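You operate a simulated robot arm through the tools that you are given. There is no shell and no other tool. Be economical: measure what you need, move in short steps, check, and stop when the job is done.

Carry out the task below with a simulated robot arm. There is one attempt and no reset: what you move stays moved.

## Task
Stack the bead bag that says "363" from the counter end of the long table on top of the bead bag marked "366". Put the yellow cap on the upper right shelf of the pink counter away on the top of the purple counter. Take the blue pouch and leave it on top of the pink parcel. Switch the showcase switch on. Shut the left pink drawer. Open the orange drawer, take the pattern card labelled "205" from the top of the purple counter and leave it in the inside of the orange drawer and shut the drawer again. Do these in any order. Set down upright: blue pouch, pattern card.

It is judged by the outcome, as a careful person would: the job done as asked, and still so three seconds after it is handed in. It fails if anything else is knocked over, pushed out of place, dropped, spilled or broken. Lids that push on must go on centred and level and be pressed home; caps that screw on are set level and turned clockwise until they are tight.

## Robot
A 7-joint arm with a fingered hand on a trunk, on a base that drives. Base frame: it is fixed to the floor where the robot stands at the start and does not move with it; the origin is under the middle of the robot, x ahead of it, y to its left, z up; the surface under the hand at the start is at about z = 0.74. Lengths are in m, angles in degrees, forces in N, time in s.
With the tool pointing down near the work surface it reaches from about 0.22 to 0.76 m from the robot's upright axis, wherever it stands. Its first joint turns from -166.0 to 166.0 degrees. Places, roughly: bead bag [0.5, 0, 0.75]; blue pouch (8x6x10 cm) [0.7, 2, 1]; inside of the orange drawer [1.5, 2, 0.7]; left pink drawer [-0.4, 1.9, 0.8]; orange drawer [1.5, 1.9, 0.7]; pattern card [-1.5, 1.25, 1]; pink parcel (11x11x12 cm) [-0.5, 2.3, 1]; showcase switch [-0.1, 1.9, 0.9]; top of the purple counter [-1.3, 1.2, 0.9]; yellow cap (3x3x2 cm) [0.6, 2, 0.4]. Payload 4 kg.
The TCP is the grasp point between the finger pads, 0.028 m short of the fingertips. In the tool frame z runs along the fingers and y along their closing line. Largest opening 0.168 m; the body of the gripper starts 0.079 m behind the TCP. The gripper is a hand of 4 fingers: y runs from the thumb to the fingers, the wrist lies at [0, 0, -0.249] in the tool frame.
Orientation is that of the tool frame in the base frame, as a unit quaternion [w, x, y, z]. With the fingers straight down and closing along the base's y, the tool's x points along the base's -x, its y along +y and its z along -z.

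## Interface
- The arm moves only by the tool move_arm. Its argument "deltas" is a list of rows, each a list of 6 numbers: the shift along the tool's x, y, z in m, then the turn, a rotation vector about the tool's x, y, z in degrees. In form: [[dx, dy, dz, ax, ay, az], ...]. A call has 1 to 10 rows; each row shifts and turns the commanded pose from where the row before left it, along the tool's axes as they then stand. Each row takes 0.2 s and may step no farther than 0.05 m and 8.6 degrees from the row before; otherwise, the whole call is refused. Where a pose cannot be reached the arm comes as near as it can. A force on the tool above 40 N (or 10 N above the force at the start of the call, whichever is more), or a blocked arm, ends the call early, and 0.2 s more pass. In this call time passes only in rows, and 0.2 s behind the last. It gives the time, the measured TCP pose, the force on the tool (base axes), the opening and the grip force at its end, in the units of the frame above (readings bear some noise), with the torque about the TCP (base axes, N m) and any sound that the robot's microphone picked up.
- Cameras (640 x 400 px; columns grow to the right, rows downward): "scene" is now at [0.0051, 0.1283, 1.4191]; the picture's right is [-0.45, -0.89, 0.00], its down [-0.71, 0.36, -0.60] and it looks along [0.54, -0.27, -0.80] (base axes); focal length 267 px, centre (320, 200). "wrist" rides on the gripper at [0.06, -0.06, -0.11] in the tool frame; the picture's right is [0.71, 0.71, 0.00], its down [-0.56, 0.56, -0.61] and it looks along [-0.43, 0.43, 0.79] (tool axes); focal length 265 px, centre (320, 200). There is no depth. A picture from a camera that has moved, and an enlarged one, comes with that camera's place and axes in the base frame and with its lens.
- camera(camera): a new picture of that camera. It takes no simulated time.
- move_column(by): slides the trunk up (or, below 0, down) by that many m; the arm and the scene camera ride with it, the base frame stays. It gives what a move gives, with no picture.
- roll_base(legs): drives the robot by 1 to 6 legs, each [ahead, turn to the left] in m and degrees, along the robot's own axes; the way and the turn of a leg run together, so that a leg with both is an arc; at most 1.5 m and 180 degrees a leg. The arm and the cameras ride along, it lands a little off, and it stops where it bumps. It gives what a move gives.
- set_fingers(finger1, finger2, finger3, thumb_bend): sets how far each is bent, from 0 (flat) to 1 (curled in); at 0.3 the hand is open as for a grip, at 0.7 the pads meet at the TCP. One left out holds its place. A second passes; each finger stops where it meets its share of the squeeze, and holds until it gets a number again. It is the only way to open and close the hand. It gives what a move gives, with no picture; readings hold the bend of each and the force on the fingers (four entries, about 0 where the hand has none), thumb and palm.
- pan_tilt(pan, tilt): turns the head with the scene camera to pan (to the left, within 155 degrees either way) and tilt (down, from -29 to 69), counted from straight ahead of the robot. It gives what a move gives.
- inspect(camera, box): a new picture of the part [left, top, right, bottom] of that camera's present view, enlarged. It takes no simulated time.
- close_job(): hands the job in; it is judged then, once.

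Go step by step. Nothing tells you exact positions but the pictures and the camera data: compare them with the known pose of the tool, close in by small moves and look again before you grip or let go. The budget is 186 turns and 164 pictures, counting those below and the enlarged ones. Unless the task says otherwise, let go and move clear before handing in, and close with one line.

The tools are called after "Call:" as a command line: name --pt "numbers of a row" for each row, then --argument value for the rest, lists and objects as JSON in quotes. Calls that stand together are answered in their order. move_arm: Moves the arm, as the interface text tells. Its arguments: {"type":"object","properties":{"deltas":{"type":"array","items":{"type":"array","items":{"type":"number"}}}},"required":["deltas"]} The other tools are called the same way: move_column (by) slides the trunk up or down; set_fingers (finger1, finger2, finger3, thumb_bend) moves the fingers one by one; roll_base (legs) drives the base; pan_tilt (pan, tilt) turns the head that bears the scene camera; camera (camera) takes a picture; inspect (camera, box) takes an enlarged picture of a part of a camera's view; close_job () hands the job in.

At the start:

```text
time_s: 0.0
position: [0.383, -0.0992, 0.981]
tcp_rot: [0.0, 0.0, 1.0, 0.0]
force: [0.7, 0.5, 0.9]
moment: [-0.01, 0.0, 0.02]
finger_gap: 0.168
gripper_force: 0.0
shape: jaw
bend: [0.3, 0.3, 0.3, 0.3]
finger forces: [0.0, 0.0, 0.0, 0.0, 0.0, 0.1]
trunk travel left (down, up): [-0.45, 0.14]
robot x, y, heading: [-0.0014, 0.0024, -0.2]
head pan, tilt: [-26.7, 53.1]
```

scene: 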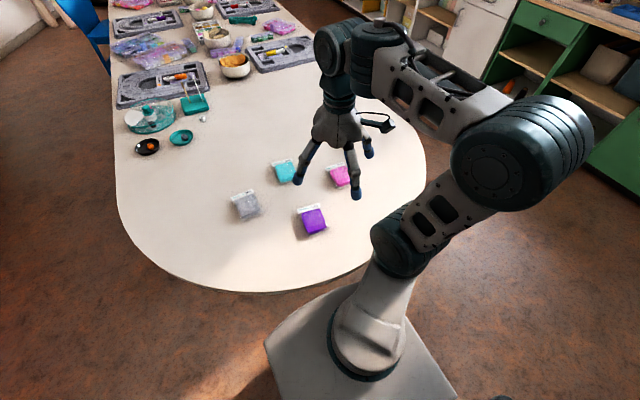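
wrist: 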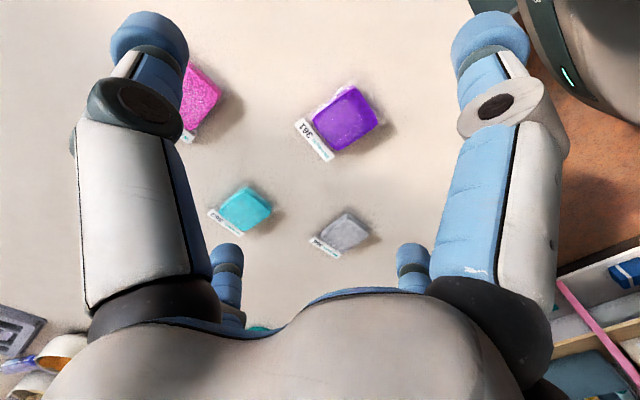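

I see four bead bags near the hand: purple, teal, grey and pink. First I read their labels.

Call:
inspect --camera "wrist" --box '[180, 60, 400, 270]'

Call:
inspect --camera "scene" --box '[210, 130, 390, 250]'

```text
1.90 times, centred on (290, 165) of wrist
camera zoom: at [0.3218, -0.1594, 1.088], right [-0.71, 0.71, 0.0], down [0.56, 0.56, 0.61], along [0.43, 0.43, -0.79], focal length 506 px, centre (377, 267)
```

zoom: 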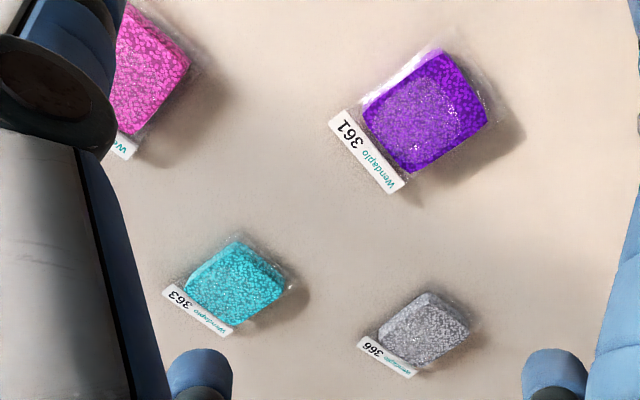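

```text
3.33 times, centred on (300, 190) of scene
camera zoom: at [0.0051, 0.1283, 1.4191], right [-0.45, -0.89, 0.0], down [-0.71, 0.36, -0.6], along [0.54, -0.27, -0.8], focal length 890 px, centre (387, 233)
```

zoom: 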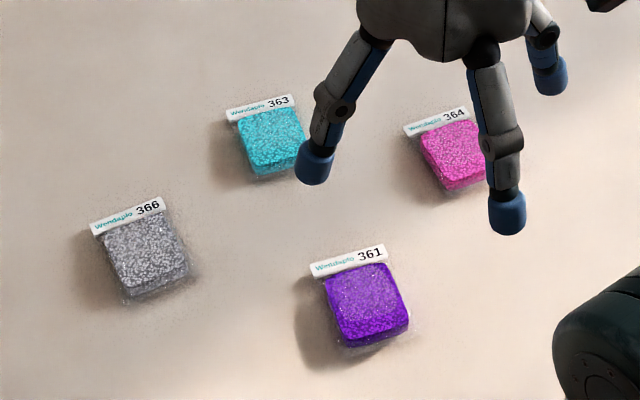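

The teal bag is "363" at about (0.605, -0.048) and the grey one is "366" at about (0.525, 0.105). I move above the teal bag and bend finger1 and finger3 to find which finger is which.

Call:
move_arm --pt "-0.044 0.0102 0 0 0 0" --pt "-0.044 0.0102 0 0 0 0" --pt "-0.044 0.0102 0 0 0 0" --pt "-0.044 0.0102 0 0 0 0" --pt "-0.046 0.0102 0 0 0 0" --pt "0 0 0.04 0 0 0" --pt "0 0 0.04 0 0 0"

Call:
set_fingers --finger1 0.0

Call:
camera --camera "wrist"

Call:
camera --camera "scene"

```text
time_s: 1.6
position: [0.6048, -0.0486, 0.9006]
tcp_rot: [0.0, 0.0, 1.0, 0.0]
force: [1.1, -0.5, 0.5]
moment: [-0.01, -0.02, -0.01]
finger_gap: 0.1679
gripper_force: 0.0
shape: jaw
bend: [0.3, 0.3, 0.3, 0.3]
finger forces: [0.0, 0.0, 0.1, 0.1, 0.0, 0.1]
trunk travel left (down, up): [-0.45, 0.14]
robot x, y, heading: [-0.0015, -0.0015, -0.1]
head pan, tilt: [-26.7, 53.1]
```

```text
time_s: 2.6
position: [0.6061, -0.0477, 0.8995]
tcp_rot: [0.0, 0.001, 1.0, 0.0]
force: [-0.4, 0.0, 0.1]
moment: [0.04, 0.01, 0.0]
finger_gap: 0.1432
gripper_force: 0.1
shape: fingers
bend: [0.0, 0.3, 0.3, 0.3]
finger forces: [0.1, 0.0, 0.0, 0.0, 0.0, 0.0]
trunk travel left (down, up): [-0.45, 0.14]
robot x, y, heading: [0.001, -0.0021, 0.2]
head pan, tilt: [-26.7, 53.1]
```

```text
159 pictures are left
camera wrist: at [0.5438, -0.1086, 1.0086], right [-0.71, 0.71, 0.0], down [0.56, 0.56, 0.61], along [0.43, 0.43, -0.79], focal length 265 px, centre (320, 200)
```

wrist: 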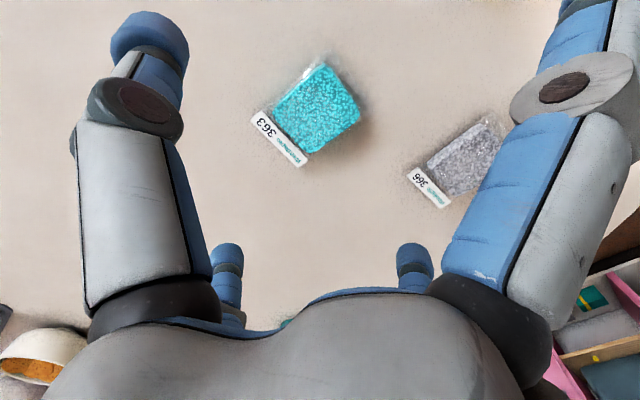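

```text
158 pictures are left
camera scene: at [0.0051, 0.1284, 1.4191], right [-0.45, -0.89, 0.0], down [-0.71, 0.36, -0.6], along [0.54, -0.27, -0.8], focal length 267 px, centre (320, 200)
```

scene: 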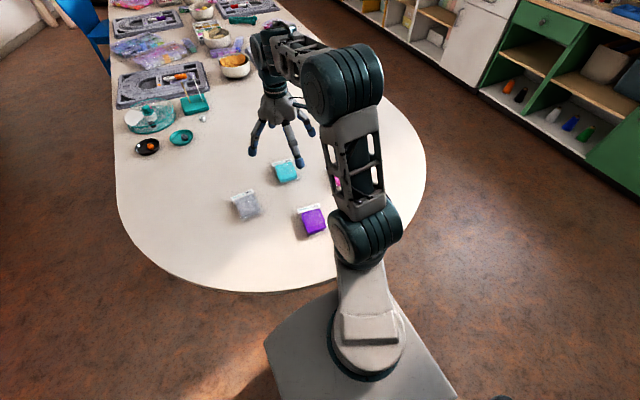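

finger1 is the tool +x finger. I open finger3 to confirm it is the -x one, and start down over the teal bag.

Call:
set_fingers --finger3 0.0

Call:
move_arm --pt "-0.002 -0.003 0.04 0 0 0" --pt "0 0 0.035 0 0 0"

Call:
camera --camera "wrist"

Call:
inspect --camera "scene" --box '[210, 110, 350, 230]'

```text
time_s: 3.6
position: [0.6068, -0.0484, 0.9005]
tcp_rot: [0.0, -0.001, 1.0, 0.0]
force: [0.3, -0.5, 0.5]
moment: [0.0, -0.04, -0.01]
finger_gap: 0.1432
gripper_force: 0.1
shape: fingers
bend: [0.0, 0.3, 0.0, 0.3]
finger forces: [0.0, 0.0, 0.0, 0.0, 0.0, 0.0]
trunk travel left (down, up): [-0.45, 0.14]
robot x, y, heading: [-0.0002, 0.0018, 0.1]
head pan, tilt: [-26.7, 53.1]
```

```text
time_s: 4.2
position: [0.6075, -0.051, 0.8234]
tcp_rot: [0.0, 0.0, 1.0, 0.0]
force: [-0.7, 0.7, 0.9]
moment: [-0.02, -0.01, -0.01]
finger_gap: 0.1434
gripper_force: 0.1
shape: fingers
bend: [0.0, 0.3, 0.0, 0.3]
finger forces: [0.0, 0.0, 0.0, 0.1, 0.0, 0.1]
trunk travel left (down, up): [-0.45, 0.14]
robot x, y, heading: [0.0015, -0.0001, 0.3]
head pan, tilt: [-26.7, 53.1]
```

```text
157 pictures are left
camera wrist: at [0.5453, -0.1109, 0.932], right [-0.71, 0.71, 0.0], down [0.56, 0.56, 0.61], along [0.43, 0.43, -0.79], focal length 265 px, centre (320, 200)
```

wrist: 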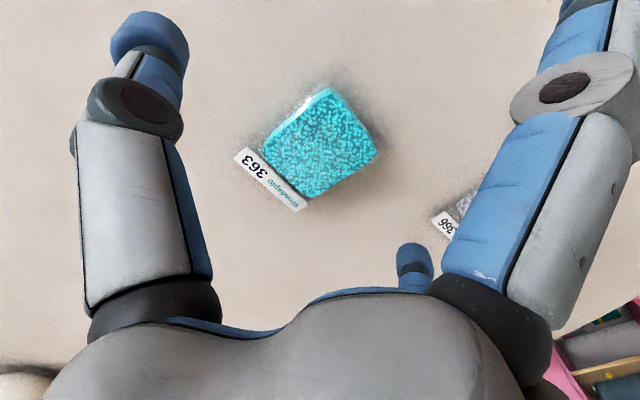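

```text
3.33 times, centred on (280, 170) of scene
camera zoom: at [0.0053, 0.1283, 1.4191], right [-0.45, -0.89, 0.0], down [-0.71, 0.36, -0.6], along [0.54, -0.27, -0.8], focal length 890 px, centre (453, 300)
```

zoom: 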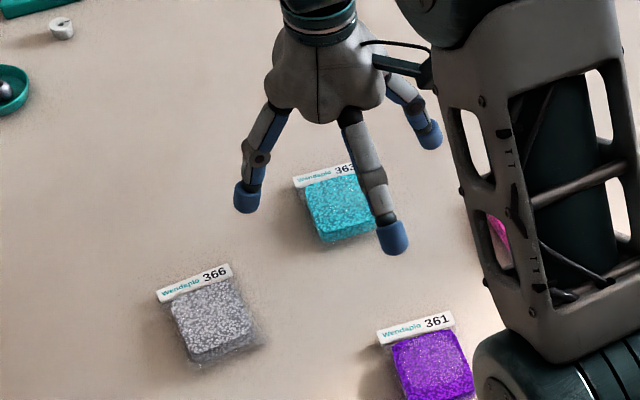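

Confirmed: finger2 opposes the thumb along y. I go down and pinch the teal bag.

Call:
move_arm --pt "0 0 0.025 0 0 0" --pt "0 0 0.018 0 0 0" --pt "0 0 0.006 0 0 0"

Call:
inspect --camera "scene" --box '[230, 120, 350, 220]'

```text
time_s: 5.0
position: [0.6074, -0.0514, 0.7742]
tcp_rot: [0.0, 0.001, 1.0, -0.001]
force: [0.2, 0.4, -0.4]
moment: [-0.05, -0.03, 0.01]
finger_gap: 0.1432
gripper_force: 0.1
shape: fingers
bend: [0.0, 0.3, 0.0, 0.3]
finger forces: [0.0, 0.0, 0.1, 0.1, 0.1, 0.0]
trunk travel left (down, up): [-0.45, 0.14]
robot x, y, heading: [0.0008, 0.0012, 0.0]
head pan, tilt: [-26.7, 53.1]
```

```text
4.00 times, centred on (290, 170) of scene
camera zoom: at [0.0052, 0.1284, 1.4191], right [-0.45, -0.89, 0.0], down [-0.71, 0.36, -0.6], along [0.54, -0.27, -0.8], focal length 1068 px, centre (440, 320)
```

zoom: 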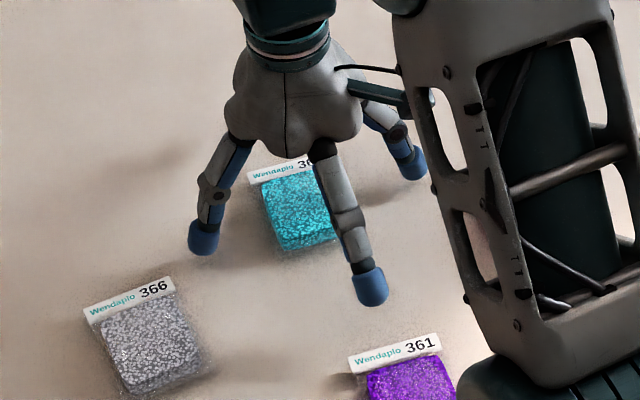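

Fingers straddle the bag. Closing thumb and finger2.

Call:
set_fingers --finger2 0.55 --thumb_bend 0.55

Call:
camera --camera "wrist"

```text
time_s: 6.0
position: [0.6072, -0.0509, 0.7772]
tcp_rot: [0.003, 0.0, 1.0, 0.0]
force: [3.9, -0.7, 20.1]
moment: [0.2, -0.12, -0.02]
finger_gap: 0.1216
gripper_force: 11.8
shape: fingers
bend: [0.0, 0.52, 0.0, 0.53]
finger forces: [0.0, 13.3, 0.0, 0.0, 10.2, 0.1]
trunk travel left (down, up): [-0.45, 0.14]
robot x, y, heading: [-0.0015, -0.0001, 0.0]
head pan, tilt: [-26.7, 53.1]
```

```text
154 pictures are left
camera wrist: at [0.5455, -0.1109, 0.8851], right [-0.71, 0.71, 0.0], down [0.56, 0.56, 0.62], along [0.44, 0.43, -0.79], focal length 265 px, centre (320, 200)
```

wrist: 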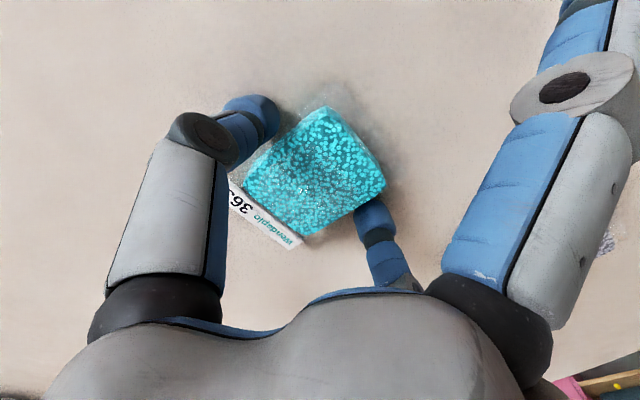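

The tips are pressing the table a little (20 N up). I raise a few mm and squeeze further.

Call:
move_arm --pt "0 0 -0.005 0 0 0"

Call:
set_fingers --finger2 0.65 --thumb_bend 0.65

Call:
move_arm --pt "0 0 -0.02 0 0 0" --pt "0 0 -0.03 0 0 0" --pt "0 0 -0.04 0 0 0"

Call:
camera --camera "wrist"

Call:
inspect --camera "scene" --box '[210, 90, 350, 230]'

```text
time_s: 6.4
position: [0.6063, -0.0527, 0.7788]
tcp_rot: [-0.002, 0.001, 1.0, 0.0]
force: [0.1, -0.1, -0.5]
moment: [0.03, -0.01, -0.06]
finger_gap: 0.1217
gripper_force: 2.3
shape: fingers
bend: [0.0, 0.52, 0.0, 0.53]
finger forces: [0.0, 2.6, 0.1, 0.1, 2.6, 0.0]
trunk travel left (down, up): [-0.45, 0.14]
robot x, y, heading: [0.0006, -0.0003, -0.2]
head pan, tilt: [-26.7, 53.1]
```

```text
time_s: 7.4
position: [0.6062, -0.0502, 0.78]
tcp_rot: [0.001, 0.0, 1.0, 0.0]
force: [0.3, 0.2, -0.5]
moment: [-0.03, 0.02, 0.01]
finger_gap: 0.118
gripper_force: 9.4
shape: fingers
bend: [0.0, 0.48, 0.0, 0.59]
finger forces: [0.0, 9.3, 0.0, 0.0, 9.2, 0.0]
trunk travel left (down, up): [-0.45, 0.14]
robot x, y, heading: [0.0023, 0.0, 0.1]
head pan, tilt: [-26.7, 53.1]
```

```text
time_s: 8.2
position: [0.6084, -0.0517, 0.8701]
tcp_rot: [0.0, -0.001, 1.0, 0.0]
force: [0.6, 0.4, -0.8]
moment: [-0.04, 0.03, 0.02]
finger_gap: 0.1177
gripper_force: 9.3
shape: fingers
bend: [0.0, 0.48, 0.0, 0.59]
finger forces: [0.1, 9.3, 0.1, 0.1, 9.2, 0.0]
trunk travel left (down, up): [-0.45, 0.14]
robot x, y, heading: [0.0005, -0.001, 0.3]
head pan, tilt: [-26.7, 53.1]
```

```text
153 pictures are left
camera wrist: at [0.5465, -0.111, 0.9784], right [-0.71, 0.71, 0.0], down [0.56, 0.56, 0.61], along [0.43, 0.43, -0.79], focal length 265 px, centre (320, 200)
```

wrist: 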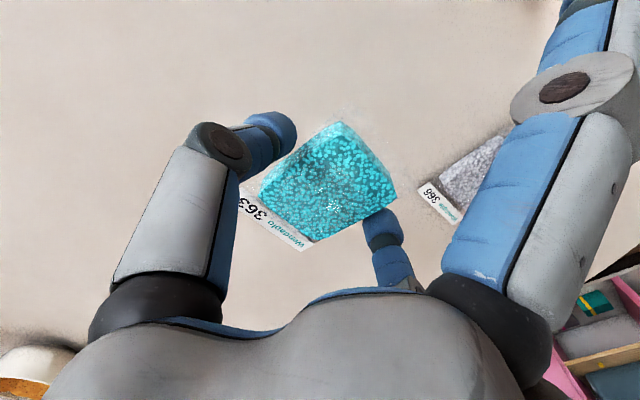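

```text
2.86 times, centred on (280, 160) of scene
camera zoom: at [0.0052, 0.1284, 1.419], right [-0.45, -0.89, 0.0], down [-0.71, 0.36, -0.6], along [0.54, -0.27, -0.8], focal length 763 px, centre (434, 314)
```

zoom: 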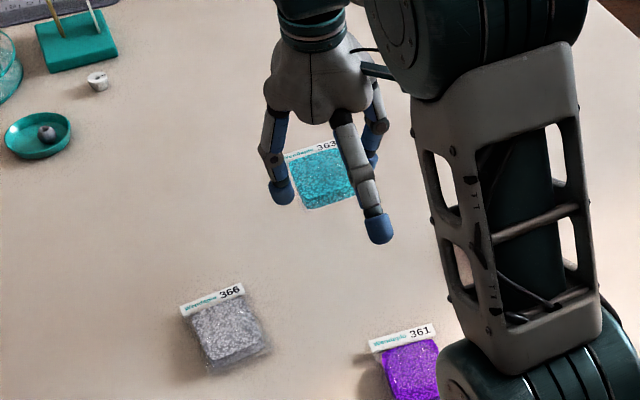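

The bag is held. I move it over the grey bag and look.

Call:
move_arm --pt "0.018 0.04 0 0 0 0" --pt "0.018 0.04 0 0 0 0" --pt "0.018 0.04 0 0 0 0" --pt "0.02 0.041 0 0 0 0"

Call:
camera --camera "wrist"

Call:
inspect --camera "scene" --box '[190, 110, 330, 230]'

```text
time_s: 9.2
position: [0.534, 0.109, 0.8713]
tcp_rot: [0.0, 0.0, 1.0, 0.0]
force: [0.8, -0.9, -0.3]
moment: [-0.01, 0.01, 0.01]
finger_gap: 0.1178
gripper_force: 8.9
shape: fingers
bend: [0.0, 0.48, 0.0, 0.6]
finger forces: [0.0, 9.2, 0.0, 0.0, 9.2, 0.0]
trunk travel left (down, up): [-0.45, 0.14]
robot x, y, heading: [-0.0017, 0.0016, -0.0]
head pan, tilt: [-26.7, 53.1]
```

```text
151 pictures are left
camera wrist: at [0.4721, 0.0497, 0.9793], right [-0.71, 0.71, 0.0], down [0.56, 0.56, 0.61], along [0.43, 0.43, -0.79], focal length 265 px, centre (320, 200)
```

wrist: 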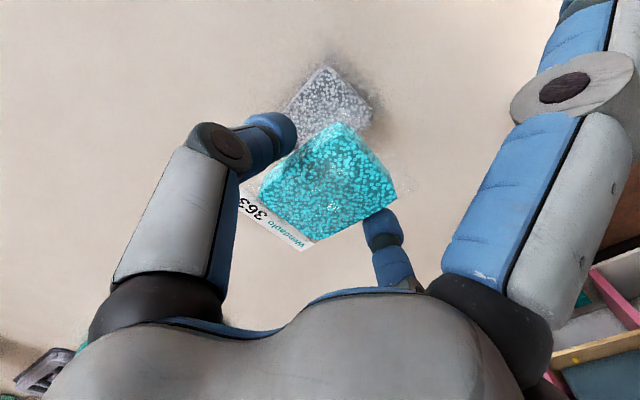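

```text
3.33 times, centred on (260, 170) of scene
camera zoom: at [0.0051, 0.1286, 1.419], right [-0.45, -0.89, 0.0], down [-0.71, 0.36, -0.6], along [0.54, -0.27, -0.8], focal length 890 px, centre (520, 300)
```

zoom: 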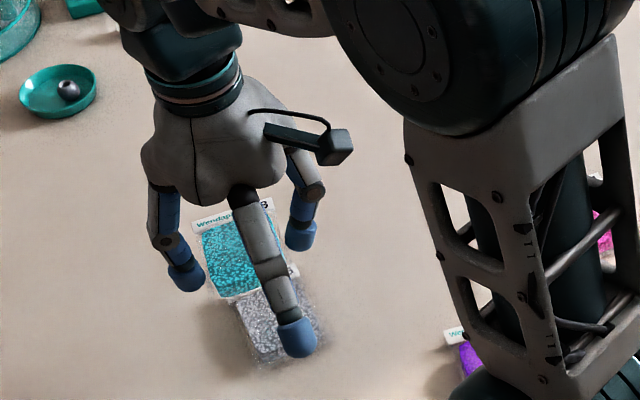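

Alignment is close; I shift slightly (-6 mm in y) and lower.

Call:
move_arm --pt "0.002 -0.006 0.02 0 0 0" --pt "0 0 0.02 0 0 0" --pt "0 0 0.01 0 0 0"

Call:
camera --camera "wrist"

Call:
inspect --camera "scene" --box '[190, 130, 330, 230]'

```text
time_s: 10.0
position: [0.5324, 0.1034, 0.8206]
tcp_rot: [0.0, 0.0, 1.0, -0.001]
force: [-0.3, 0.1, -1.5]
moment: [-0.03, 0.01, 0.04]
finger_gap: 0.1178
gripper_force: 9.1
shape: fingers
bend: [0.0, 0.48, 0.0, 0.6]
finger forces: [0.0, 9.2, 0.1, 0.0, 9.3, 0.1]
trunk travel left (down, up): [-0.45, 0.14]
robot x, y, heading: [0.004, -0.0034, 0.1]
head pan, tilt: [-26.7, 53.1]
```

```text
149 pictures are left
camera wrist: at [0.4704, 0.0437, 0.9282], right [-0.71, 0.71, 0.0], down [0.56, 0.56, 0.61], along [0.43, 0.43, -0.79], focal length 265 px, centre (320, 200)
```

wrist: 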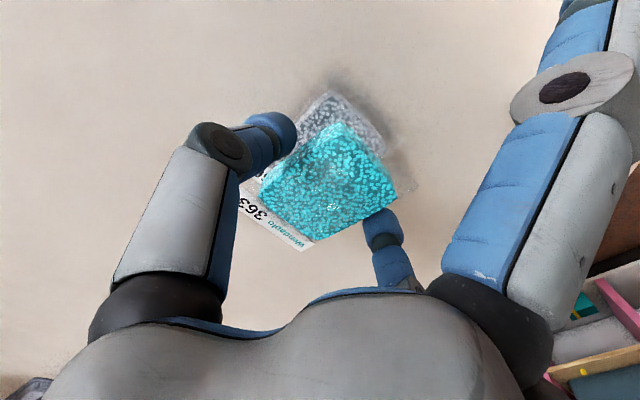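

```text
4.00 times, centred on (260, 180) of scene
camera zoom: at [0.0053, 0.1286, 1.4191], right [-0.45, -0.89, 0.0], down [-0.71, 0.36, -0.6], along [0.54, -0.27, -0.8], focal length 1068 px, centre (560, 280)
```

zoom: 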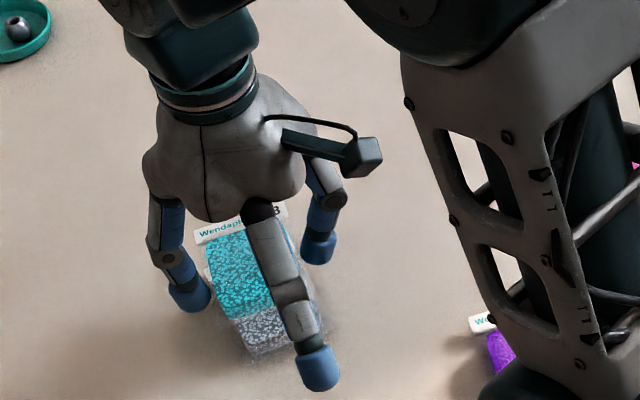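

Nearly aligned; lowering in small steps till contact.

Call:
move_arm --pt "0 -0.004 0.004 0 0 0" --pt "0 0 0.004 0 0 0"

Call:
move_arm --pt "0 0 0.004 0 0 0"

Call:
move_arm --pt "0 0 0.003 0 0 0"

```text
time_s: 10.6
position: [0.5325, 0.0997, 0.8129]
tcp_rot: [0.001, 0.0, 1.0, 0.0]
force: [-0.1, 1.2, -0.3]
moment: [-0.02, 0.0, 0.02]
finger_gap: 0.118
gripper_force: 9.3
shape: fingers
bend: [0.0, 0.48, 0.0, 0.6]
finger forces: [0.0, 9.2, 0.1, 0.0, 9.1, 0.1]
trunk travel left (down, up): [-0.45, 0.14]
robot x, y, heading: [-0.0006, -0.0002, -0.1]
head pan, tilt: [-26.7, 53.1]
```

```text
time_s: 11.0
position: [0.5311, 0.0996, 0.8071]
tcp_rot: [0.0, 0.0, 1.0, 0.0]
force: [-0.5, -0.2, -0.7]
moment: [-0.04, 0.05, -0.02]
finger_gap: 0.1181
gripper_force: 9.3
shape: fingers
bend: [0.0, 0.48, 0.0, 0.6]
finger forces: [0.1, 9.2, 0.0, 0.1, 9.2, 0.0]
trunk travel left (down, up): [-0.45, 0.14]
robot x, y, heading: [-0.0016, 0.0023, 0.0]
head pan, tilt: [-26.7, 53.1]
```

```text
time_s: 11.4
position: [0.5313, 0.0993, 0.8052]
tcp_rot: [0.0, -0.001, 1.0, 0.0]
force: [-0.9, 0.3, -1.7]
moment: [-0.02, -0.01, 0.0]
finger_gap: 0.1177
gripper_force: 9.0
shape: fingers
bend: [0.0, 0.48, 0.0, 0.6]
finger forces: [0.0, 9.2, 0.0, 0.0, 9.2, 0.1]
trunk travel left (down, up): [-0.45, 0.14]
robot x, y, heading: [0.0022, 0.0, 0.1]
head pan, tilt: [-26.7, 53.1]
```

Call:
move_arm --pt "0 0 0.003 0 0 0"

Call:
inspect --camera "scene" --box '[210, 150, 300, 220]'

Call:
camera --camera "wrist"

```text
time_s: 11.8
position: [0.5329, 0.0998, 0.8028]
tcp_rot: [0.0, 0.0, 1.0, -0.001]
force: [0.0, -0.5, -1.7]
moment: [-0.06, 0.04, 0.01]
finger_gap: 0.1178
gripper_force: 9.2
shape: fingers
bend: [0.0, 0.48, 0.0, 0.6]
finger forces: [0.0, 9.2, 0.0, 0.0, 9.2, 0.0]
trunk travel left (down, up): [-0.45, 0.14]
robot x, y, heading: [-0.0024, 0.0022, -0.2]
head pan, tilt: [-26.7, 53.1]
```

```text
5.71 times, centred on (255, 185) of scene
camera zoom: at [0.0052, 0.1285, 1.4191], right [-0.45, -0.89, 0.0], down [-0.71, 0.36, -0.6], along [0.54, -0.27, -0.8], focal length 1525 px, centre (691, 286)
```

zoom: 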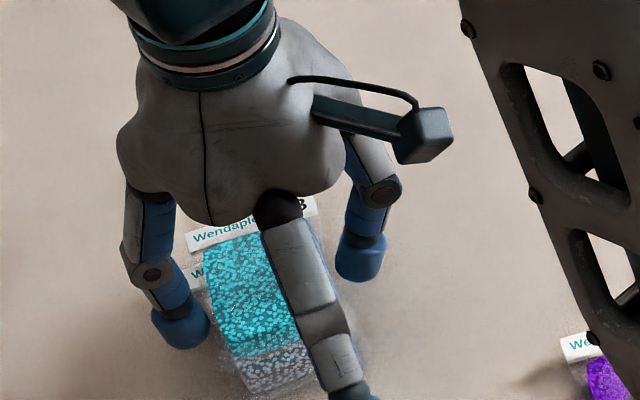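

```text
146 pictures are left
camera wrist: at [0.4699, 0.0392, 0.9108], right [-0.71, 0.71, 0.0], down [0.56, 0.56, 0.61], along [0.43, 0.43, -0.79], focal length 265 px, centre (320, 200)
```

wrist: 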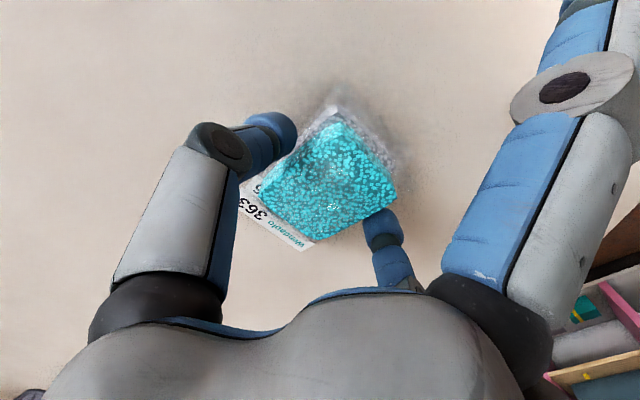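

Aligned well. I continue lowering to contact.

Call:
move_arm --pt "0 0 0.003 0 0 0"

Call:
move_arm --pt "0 0 0.003 0 0 0"

Call:
move_arm --pt "0 0 0.002 0 0 0"

```text
time_s: 12.2
position: [0.5314, 0.099, 0.8002]
tcp_rot: [0.001, 0.0, 1.0, 0.0]
force: [-0.7, -0.9, -0.9]
moment: [-0.02, 0.01, 0.03]
finger_gap: 0.1179
gripper_force: 8.9
shape: fingers
bend: [0.0, 0.48, 0.0, 0.6]
finger forces: [0.0, 9.2, 0.1, 0.0, 9.2, 0.0]
trunk travel left (down, up): [-0.45, 0.14]
robot x, y, heading: [0.0017, 0.0027, 0.0]
head pan, tilt: [-26.7, 53.1]
```

```text
time_s: 12.6
position: [0.531, 0.0992, 0.7967]
tcp_rot: [-0.001, 0.0, 1.0, 0.0]
force: [-0.4, 0.0, 3.5]
moment: [0.11, -0.04, 0.01]
finger_gap: 0.1181
gripper_force: 9.1
shape: fingers
bend: [0.0, 0.48, 0.0, 0.6]
finger forces: [0.1, 9.1, 0.0, 0.0, 9.5, 0.0]
trunk travel left (down, up): [-0.45, 0.14]
robot x, y, heading: [-0.0006, 0.0022, -0.2]
head pan, tilt: [-26.7, 53.1]
```

```text
time_s: 13.0
position: [0.5316, 0.0986, 0.7957]
tcp_rot: [0.0, 0.0, 1.0, 0.0]
force: [1.2, -1.0, 4.5]
moment: [0.16, -0.01, -0.01]
finger_gap: 0.1179
gripper_force: 8.9
shape: fingers
bend: [0.0, 0.48, 0.0, 0.6]
finger forces: [0.0, 8.0, 0.0, 0.1, 9.0, 0.0]
trunk travel left (down, up): [-0.45, 0.14]
robot x, y, heading: [0.0001, -0.0012, 0.1]
head pan, tilt: [-26.7, 53.1]
```

Contact. Release and rise.

Call:
set_fingers --finger2 0.35 --thumb_bend 0.35

Call:
move_arm --pt "0 0 -0.02 0 0 0" --pt "0 0 -0.04 0 0 0" --pt "0 0 -0.05 0 0 0" --pt "0 0 -0.05 0 0 0" --pt "0.05 0 -0.05 0 0 0" --pt "0.05 0 -0.05 0 0 0"

Call:
camera --camera "wrist"

Call:
pan_tilt --pan 85 --tilt 15

Call:
camera --camera "scene"

```text
time_s: 14.0
position: [0.532, 0.0989, 0.7943]
tcp_rot: [0.001, 0.0, 1.0, 0.0]
force: [-0.1, 0.2, -0.1]
moment: [0.03, -0.02, 0.01]
finger_gap: 0.1377
gripper_force: 0.0
shape: fingers
bend: [0.0, 0.35, 0.0, 0.35]
finger forces: [0.0, 0.0, 0.0, 0.0, 0.0, 0.0]
trunk travel left (down, up): [-0.45, 0.14]
robot x, y, heading: [0.0004, -0.0004, 0.1]
head pan, tilt: [-26.7, 53.1]
```

```text
refused: row 5 steps farther than a row can; nothing moved
```

```text
145 pictures are left
camera wrist: at [0.4702, 0.0392, 0.9031], right [-0.71, 0.71, 0.0], down [0.56, 0.56, 0.61], along [0.43, 0.43, -0.79], focal length 265 px, centre (320, 200)
```

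wrist: 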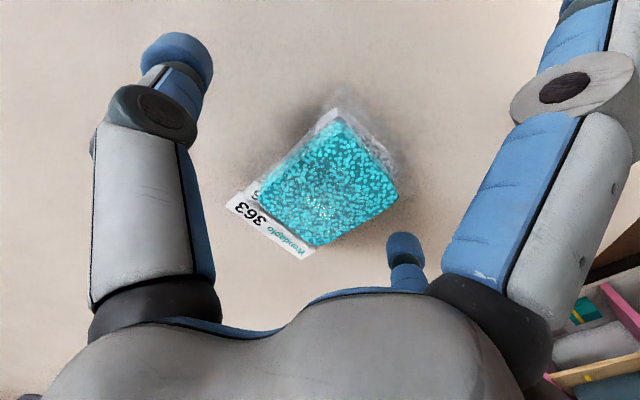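

```text
time_s: 15.9
position: [0.5326, 0.0994, 0.7939]
tcp_rot: [0.0, 0.0, 1.0, 0.0]
force: [-0.7, 0.0, 0.0]
moment: [0.0, 0.02, -0.02]
finger_gap: 0.1379
gripper_force: 0.0
shape: fingers
bend: [0.0, 0.35, 0.0, 0.35]
finger forces: [0.1, 0.0, 0.1, 0.0, 0.1, 0.0]
trunk travel left (down, up): [-0.45, 0.14]
robot x, y, heading: [0.0019, 0.0018, 0.1]
head pan, tilt: [85.0, 15.0]
```

```text
144 pictures are left
camera scene: at [-0.0528, 0.2548, 1.4768], right [1.0, -0.09, 0.0], down [-0.02, -0.26, -0.97], along [0.08, 0.96, -0.26], focal length 267 px, centre (320, 200)
```

scene: 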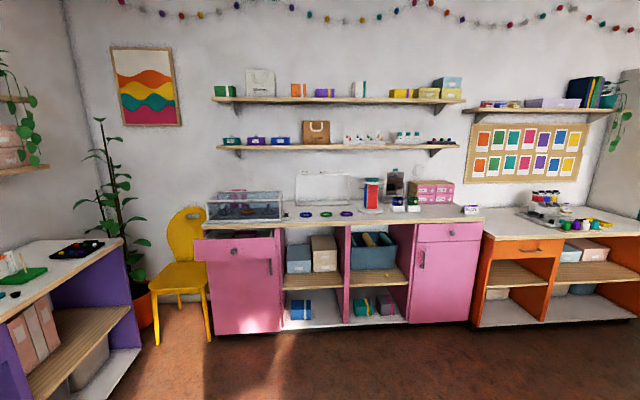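

The stack stands fine. I retract the arm and inspect the counters.

Call:
move_arm --pt "0 0 -0.02 0 0 0" --pt "0 0 -0.04 0 0 0" --pt "0 0 -0.05 0 0 0" --pt "0 0 -0.05 0 0 0" --pt "0.05 0 0 0 0 0" --pt "0.05 0 0 0 0 0" --pt "0.03 -0.03 -0.02 0 0 0" --pt "0.03 -0.03 -0.02 0 0 0"

Call:
inspect --camera "scene" --box '[190, 160, 350, 260]'

Call:
inspect --camera "scene" --box '[330, 160, 490, 260]'

Call:
inspect --camera "scene" --box '[270, 220, 430, 320]'

Call:
inspect --camera "scene" --box '[470, 180, 630, 280]'

Call:
inspect --camera "scene" --box '[0, 210, 160, 310]'

```text
time_s: 17.8
position: [0.3718, 0.0408, 0.9969]
tcp_rot: [0.008, 0.011, 1.0, 0.003]
force: [5.0, 4.9, 1.9]
moment: [-0.02, 0.24, -0.42]
finger_gap: 0.1345
gripper_force: 0.0
shape: fingers
bend: [0.07, 0.35, 0.0, 0.35]
finger forces: [0.1, 0.0, 0.1, 0.0, 0.0, 0.1]
trunk travel left (down, up): [-0.45, 0.14]
robot x, y, heading: [-0.0022, 0.0003, 0.1]
head pan, tilt: [85.0, 15.0]
stopped in row 8: the force on the tool passed its limit at 46 N (the readings are from after the stop); the commanded pose is now the measured one
```

```text
4.00 times, centred on (270, 210) of scene
camera zoom: at [-0.0524, 0.2554, 1.4767], right [1.0, -0.09, 0.0], down [-0.02, -0.26, -0.97], along [0.08, 0.96, -0.26], focal length 1068 px, centre (520, 160)
```

zoom: 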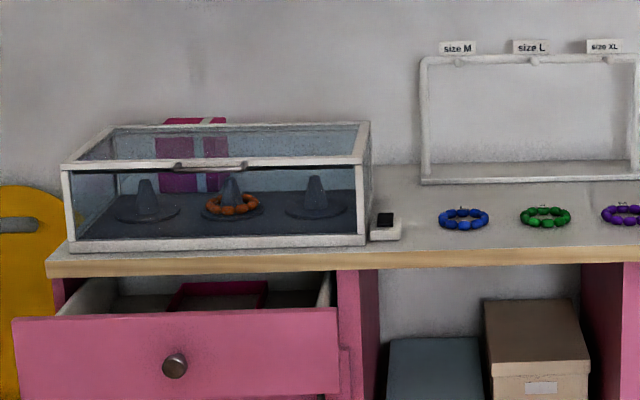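

```text
4.00 times, centred on (410, 210) of scene
camera zoom: at [-0.0524, 0.2554, 1.4767], right [1.0, -0.09, 0.0], down [-0.02, -0.26, -0.97], along [0.08, 0.96, -0.26], focal length 1068 px, centre (-40, 160)
```

zoom: 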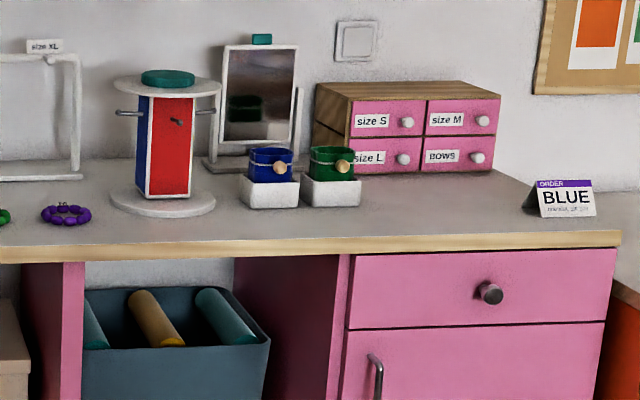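

```text
4.00 times, centred on (350, 270) of scene
camera zoom: at [-0.0524, 0.2554, 1.4767], right [1.0, -0.09, 0.0], down [-0.02, -0.26, -0.97], along [0.08, 0.96, -0.26], focal length 1068 px, centre (200, -80)
```

zoom: 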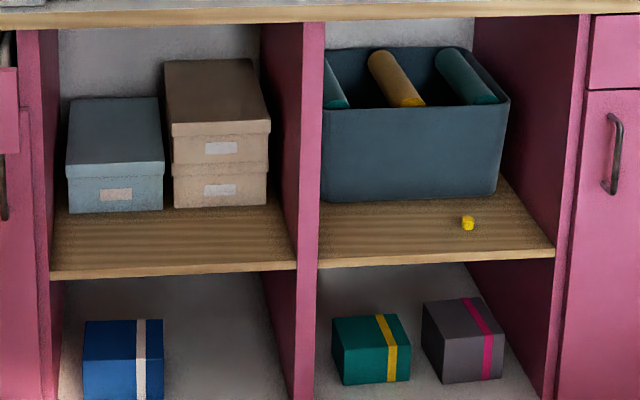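

```text
4.00 times, centred on (550, 230) of scene
camera zoom: at [-0.0524, 0.2554, 1.4767], right [1.0, -0.09, 0.0], down [-0.02, -0.26, -0.97], along [0.08, 0.96, -0.26], focal length 1068 px, centre (-600, 80)
```

zoom: 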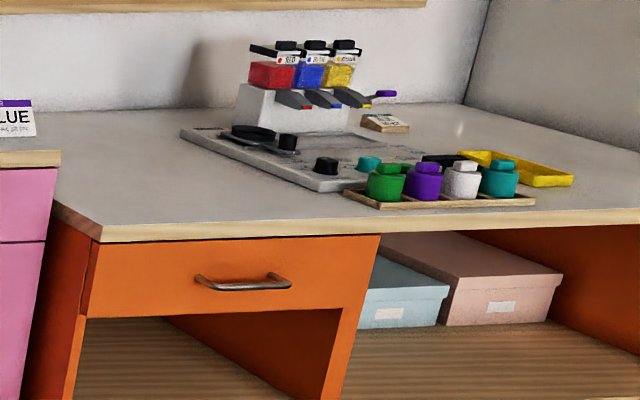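

```text
4.00 times, centred on (80, 260) of scene
camera zoom: at [-0.0524, 0.2554, 1.4767], right [1.0, -0.09, 0.0], down [-0.02, -0.26, -0.97], along [0.08, 0.96, -0.26], focal length 1068 px, centre (1280, -40)
```

zoom: 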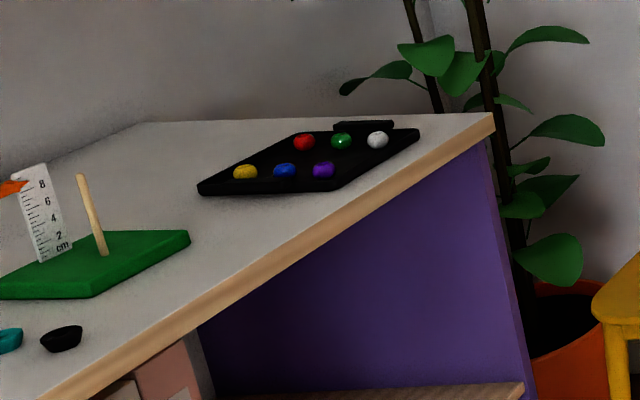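

I see the layout: left pink drawer ajar below the showcase, switch beside the showcase, yellow cap near the shelf front, pouches on stands. The arm touched its own body, so I ease it forward, then turn left and drive toward the left pink drawer/switch.

Call:
move_arm --pt "-0.04 0.0 0 0 0 0" --pt "0 0 -0.03 0 0 0"

Call:
set_fingers --finger1 0.3 --finger2 0.3 --finger3 0.3 --thumb_bend 0.3

Call:
roll_base --legs '[[-0.1, 0], [0, 90], [0.9, 0]]'

Call:
pan_tilt --pan 0 --tilt 30

Call:
camera --camera "scene"

```text
time_s: 18.4
position: [0.4112, 0.039, 1.0288]
tcp_rot: [0.007, 0.01, 1.0, 0.002]
force: [-0.2, 0.8, -0.5]
moment: [-0.06, -0.03, -0.02]
finger_gap: 0.1379
gripper_force: 0.0
shape: fingers
bend: [0.0, 0.35, 0.0, 0.35]
finger forces: [0.0, 0.0, 0.0, 0.1, 0.1, 0.1]
trunk travel left (down, up): [-0.45, 0.14]
robot x, y, heading: [0.0026, -0.0003, 0.0]
head pan, tilt: [85.0, 15.0]
```

```text
time_s: 19.4
position: [0.4105, 0.0387, 1.0294]
tcp_rot: [0.006, 0.011, 1.0, 0.003]
force: [0.3, 0.2, 0.0]
moment: [-0.01, -0.01, -0.02]
finger_gap: 0.1173
gripper_force: 0.1
shape: fingers
bend: [0.3, 0.3, 0.3, 0.3]
finger forces: [0.1, 0.0, 0.0, 0.1, 0.1, 0.0]
trunk travel left (down, up): [-0.45, 0.14]
robot x, y, heading: [0.0041, 0.0016, 0.4]
head pan, tilt: [85.0, 15.0]
```

```text
time_s: 28.9
position: [-0.1782, 1.3253, 1.0293]
tcp_rot: [-0.003, 0.711, -0.703, -0.007]
force: [0.2, 0.1, 0.1]
moment: [-0.02, 0.01, -0.03]
finger_gap: 0.1173
gripper_force: 0.0
shape: fingers
bend: [0.3, 0.3, 0.3, 0.3]
finger forces: [0.0, 0.0, 0.0, 0.0, 0.0, 0.0]
trunk travel left (down, up): [-0.45, 0.14]
robot x, y, heading: [-0.129, 0.9164, 92.0]
head pan, tilt: [85.0, 15.0]
```

```text
time_s: 30.5
position: [-0.179, 1.326, 1.0295]
tcp_rot: [-0.002, 0.711, -0.703, -0.008]
force: [0.3, 0.9, -0.1]
moment: [0.04, 0.02, -0.01]
finger_gap: 0.1173
gripper_force: 0.0
shape: fingers
bend: [0.3, 0.3, 0.3, 0.3]
finger forces: [0.0, 0.0, 0.0, 0.1, 0.0, 0.0]
trunk travel left (down, up): [-0.45, 0.14]
robot x, y, heading: [-0.1295, 0.9135, 92.0]
head pan, tilt: [0.0, 30.0]
```

```text
138 pictures are left
camera scene: at [-0.2936, 0.9404, 1.4527], right [1.0, 0.03, 0.0], down [0.02, -0.5, -0.87], along [-0.03, 0.87, -0.5], focal length 267 px, centre (320, 200)
```

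scene: 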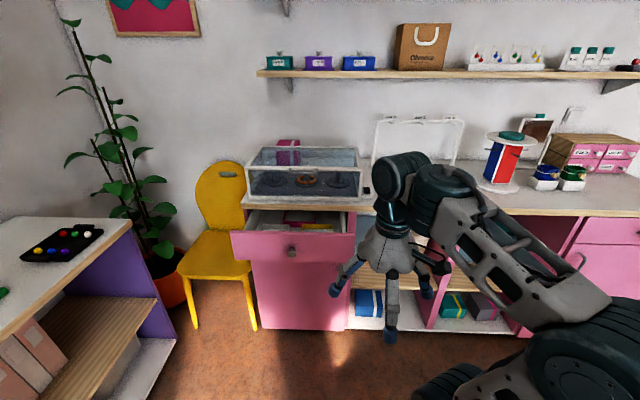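

The left drawer is ajar with its knob at about (-0.44, 1.76, 0.76). I drive a bit nearer and pitch the hand forward so closed fingers can push the drawer.

Call:
roll_base --legs '[[0.2, 0]]'

Call:
move_arm --pt "-0.02 0.02 0 0 -8.4 0" --pt "-0.02 0.02 0 0 -8.4 0" --pt "-0.02 0.02 0 0 -8.4 0" --pt "-0.02 0.02 0 0 -8.4 0" --pt "-0.02 0.02 0 0 -8.4 0" --pt "0 0.02 0.02 0 -8.4 0" --pt "0 0.02 0.02 0 -8.4 0" --pt "0 0.02 0.02 0 -8.4 0" --pt "0 0.02 0.01 0 -8.4 0" --pt "0 0.02 0 0 -8.4 0"

Call:
camera --camera "scene"

Call:
camera --camera "wrist"

```text
time_s: 32.1
position: [-0.1843, 1.5251, 1.029]
tcp_rot: [-0.002, 0.71, -0.704, -0.007]
force: [0.5, -0.2, 0.8]
moment: [-0.02, 0.02, 0.01]
finger_gap: 0.1172
gripper_force: 0.1
shape: fingers
bend: [0.3, 0.3, 0.3, 0.3]
finger forces: [0.1, 0.0, 0.0, 0.0, 0.0, 0.0]
trunk travel left (down, up): [-0.45, 0.14]
robot x, y, heading: [-0.1333, 1.1139, 91.5]
head pan, tilt: [0.0, 30.0]
```

```text
time_s: 34.3
position: [-0.3771, 1.6725, 1.0104]
tcp_rot: [-0.454, 0.538, -0.537, -0.464]
force: [0.5, -0.4, 0.4]
moment: [-0.02, 0.0, 0.03]
finger_gap: 0.1175
gripper_force: 0.2
shape: fingers
bend: [0.3, 0.3, 0.3, 0.3]
finger forces: [0.1, 0.0, 0.1, 0.0, 0.0, 0.0]
out of reach, approached as far as the arm can: row 1
trunk travel left (down, up): [-0.45, 0.14]
robot x, y, heading: [-0.1335, 1.1164, 91.9]
head pan, tilt: [0.0, 30.0]
```

```text
137 pictures are left
camera scene: at [-0.2997, 1.141, 1.4526], right [1.0, 0.03, 0.0], down [0.01, -0.5, -0.87], along [-0.03, 0.87, -0.5], focal length 267 px, centre (320, 200)
```

scene: 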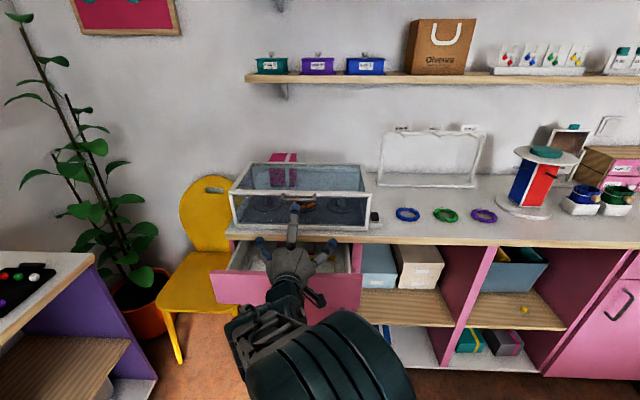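

```text
136 pictures are left
camera wrist: at [-0.3168, 1.556, 0.966], right [-0.71, -0.12, -0.69], down [-0.55, -0.52, 0.65], along [-0.44, 0.84, 0.31], focal length 265 px, centre (320, 200)
```

wrist: 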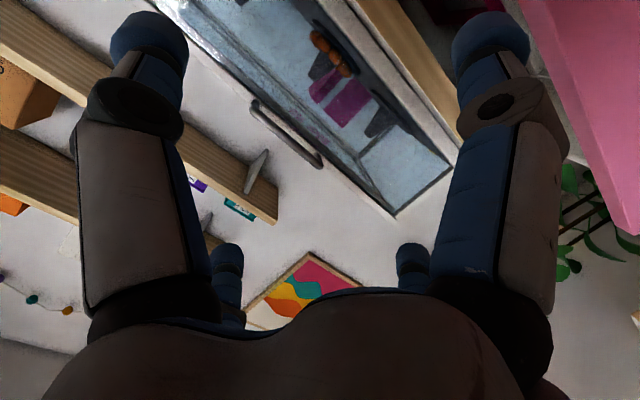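

The drawer face is at y≈1.74, spanning x -0.65 to -0.20 and z 0.69 to 0.85. I close the fingers, back off and lower to z 0.77 before pushing.

Call:
set_fingers --finger1 0.7 --finger2 0.7 --finger3 0.7 --thumb_bend 0.7

Call:
move_arm --pt "0 0 -0.035 0 -6 0" --pt "0 0 -0.035 0 0 0" --pt "0.04 0 0 0 0 0" --pt "0.04 0 0 0 0 0" --pt "0.04 0 0 0 0 0" --pt "0.04 0 0 0 0 0" --pt "0.04 0 0 0 0 0" --pt "0.04 0 0 0 0 0"

Call:
camera --camera "scene"

Call:
camera --camera "wrist"

```text
time_s: 35.3
position: [-0.3764, 1.6729, 1.0107]
tcp_rot: [0.455, -0.537, 0.538, 0.464]
force: [-0.3, -0.2, 0.0]
moment: [0.0, 0.01, 0.01]
finger_gap: 0.0016
gripper_force: 0.1
shape: fingers
bend: [0.69, 0.69, 0.69, 0.69]
finger forces: [0.0, 0.0, 0.0, 0.1, 0.0, 0.1]
trunk travel left (down, up): [-0.45, 0.14]
robot x, y, heading: [-0.1335, 1.1203, 91.6]
head pan, tilt: [0.0, 30.0]
```

```text
time_s: 37.1
position: [-0.3773, 1.5933, 0.7789]
tcp_rot: [0.483, -0.512, 0.512, 0.492]
force: [-0.7, 0.4, -0.1]
moment: [0.01, 0.0, 0.04]
finger_gap: 0.0018
gripper_force: 0.0
shape: fingers
bend: [0.69, 0.69, 0.69, 0.69]
finger forces: [0.0, 0.0, 0.1, 0.1, 0.0, 0.0]
trunk travel left (down, up): [-0.45, 0.14]
robot x, y, heading: [-0.1397, 1.1174, 91.6]
head pan, tilt: [0.0, 30.0]
```

```text
135 pictures are left
camera scene: at [-0.2997, 1.1406, 1.4527], right [1.0, 0.03, 0.0], down [0.01, -0.5, -0.87], along [-0.02, 0.87, -0.5], focal length 267 px, centre (320, 200)
```

scene: 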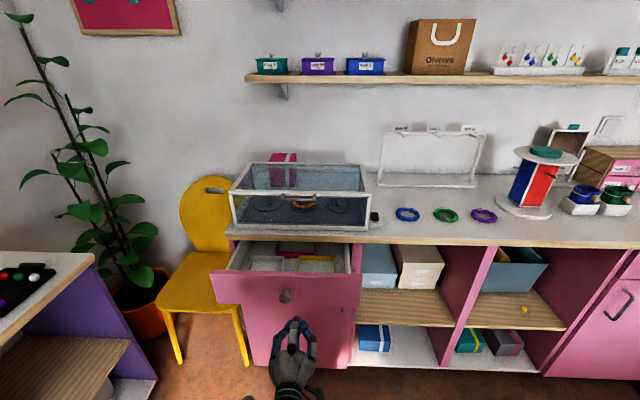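

```text
134 pictures are left
camera wrist: at [-0.3178, 1.4807, 0.7223], right [-0.71, -0.04, -0.7], down [-0.55, -0.59, 0.59], along [-0.44, 0.81, 0.4], focal length 265 px, centre (320, 200)
```

wrist: 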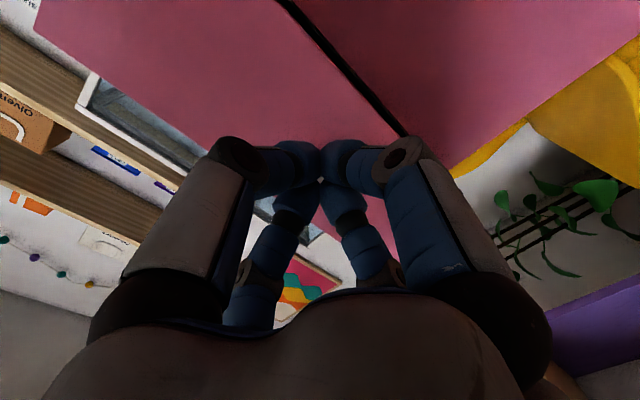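

Pushing the drawer shut just right of its knob.

Call:
move_arm --pt "0.015 -0.015 0.03 0 0 0" --pt "0 0 0.04 0 0 0" --pt "0 0 0.03 0 0 0" --pt "0 0 0.03 0 0 0" --pt "0 0 0.03 0 0 0" --pt "0 0 0.03 0 0 0" --pt "0 0 0.03 0 0 0" --pt "0 0 0.03 0 0 0"

Call:
camera --camera "scene"

```text
time_s: 38.9
position: [-0.3676, 1.8324, 0.7481]
tcp_rot: [-0.483, 0.516, -0.511, -0.489]
force: [2.6, -17.9, 4.4]
moment: [0.31, -0.01, -0.19]
finger_gap: 0.0015
gripper_force: 14.7
shape: fingers
bend: [0.69, 0.69, 0.69, 0.69]
finger forces: [0.1, 4.7, 13.8, 0.0, 9.9, 0.1]
trunk travel left (down, up): [-0.45, 0.14]
robot x, y, heading: [-0.1327, 1.1171, 91.7]
head pan, tilt: [0.0, 30.0]
stopped in row 8: the force on the tool passed its limit at 64 N (the readings are from after the stop); the commanded pose is now the measured one
```

```text
133 pictures are left
camera scene: at [-0.2994, 1.1378, 1.4528], right [1.0, 0.03, 0.0], down [0.01, -0.5, -0.87], along [-0.03, 0.87, -0.5], focal length 267 px, centre (320, 200)
```

scene: 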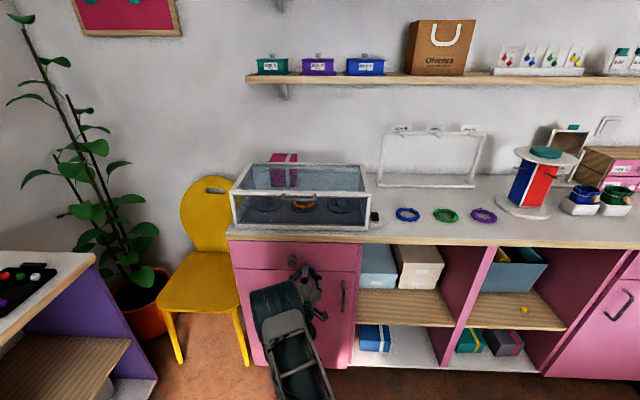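

The drawer looks shut. I back off and check it and the switch closely.

Call:
move_arm --pt "0 0 -0.05 0 0 0" --pt "0 0 -0.05 0 0 0" --pt "0 0 -0.05 0 0 0" --pt "-0.05 0 0 0 0 0" --pt "-0.05 0 0 0 0 0" --pt "-0.05 0 0 0 0 0" --pt "-0.05 0 0 0 0 0" --pt "-0.05 -0.0 0 0 0 0"

Call:
inspect --camera "scene" --box '[220, 140, 400, 290]'

Call:
inspect --camera "scene" --box '[340, 190, 400, 240]'

```text
time_s: 40.7
position: [-0.3668, 1.6995, 1.0031]
tcp_rot: [-0.481, 0.518, -0.513, -0.487]
force: [-0.3, 0.6, -0.2]
moment: [0.03, 0.0, -0.04]
finger_gap: 0.0017
gripper_force: 0.1
shape: fingers
bend: [0.69, 0.69, 0.69, 0.69]
finger forces: [0.1, 0.0, 0.0, 0.0, 0.0, 0.1]
trunk travel left (down, up): [-0.45, 0.14]
robot x, y, heading: [-0.1351, 1.118, 91.5]
head pan, tilt: [0.0, 30.0]
```

```text
2.67 times, centred on (310, 215) of scene
camera zoom: at [-0.2997, 1.1409, 1.4525], right [1.0, 0.03, 0.0], down [0.01, -0.5, -0.87], along [-0.02, 0.87, -0.5], focal length 712 px, centre (347, 160)
```

zoom: 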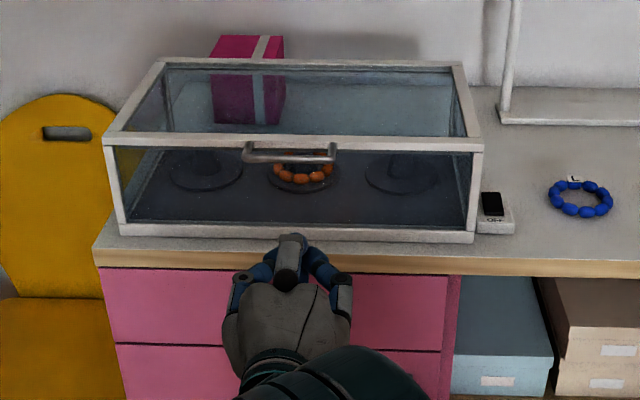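

```text
8.00 times, centred on (370, 215) of scene
camera zoom: at [-0.2997, 1.1409, 1.4525], right [1.0, 0.03, 0.0], down [0.01, -0.5, -0.87], along [-0.02, 0.87, -0.5], focal length 2135 px, centre (-80, 80)
```

zoom: 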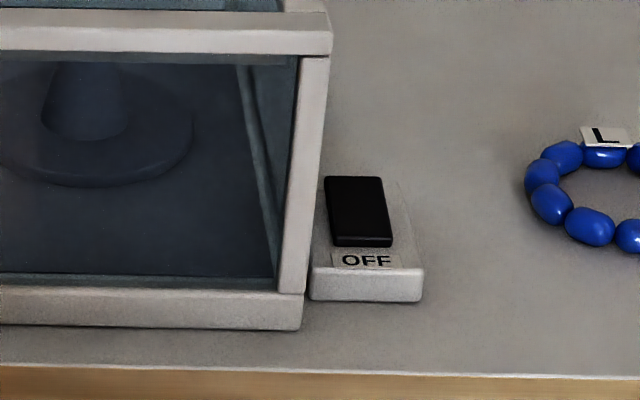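

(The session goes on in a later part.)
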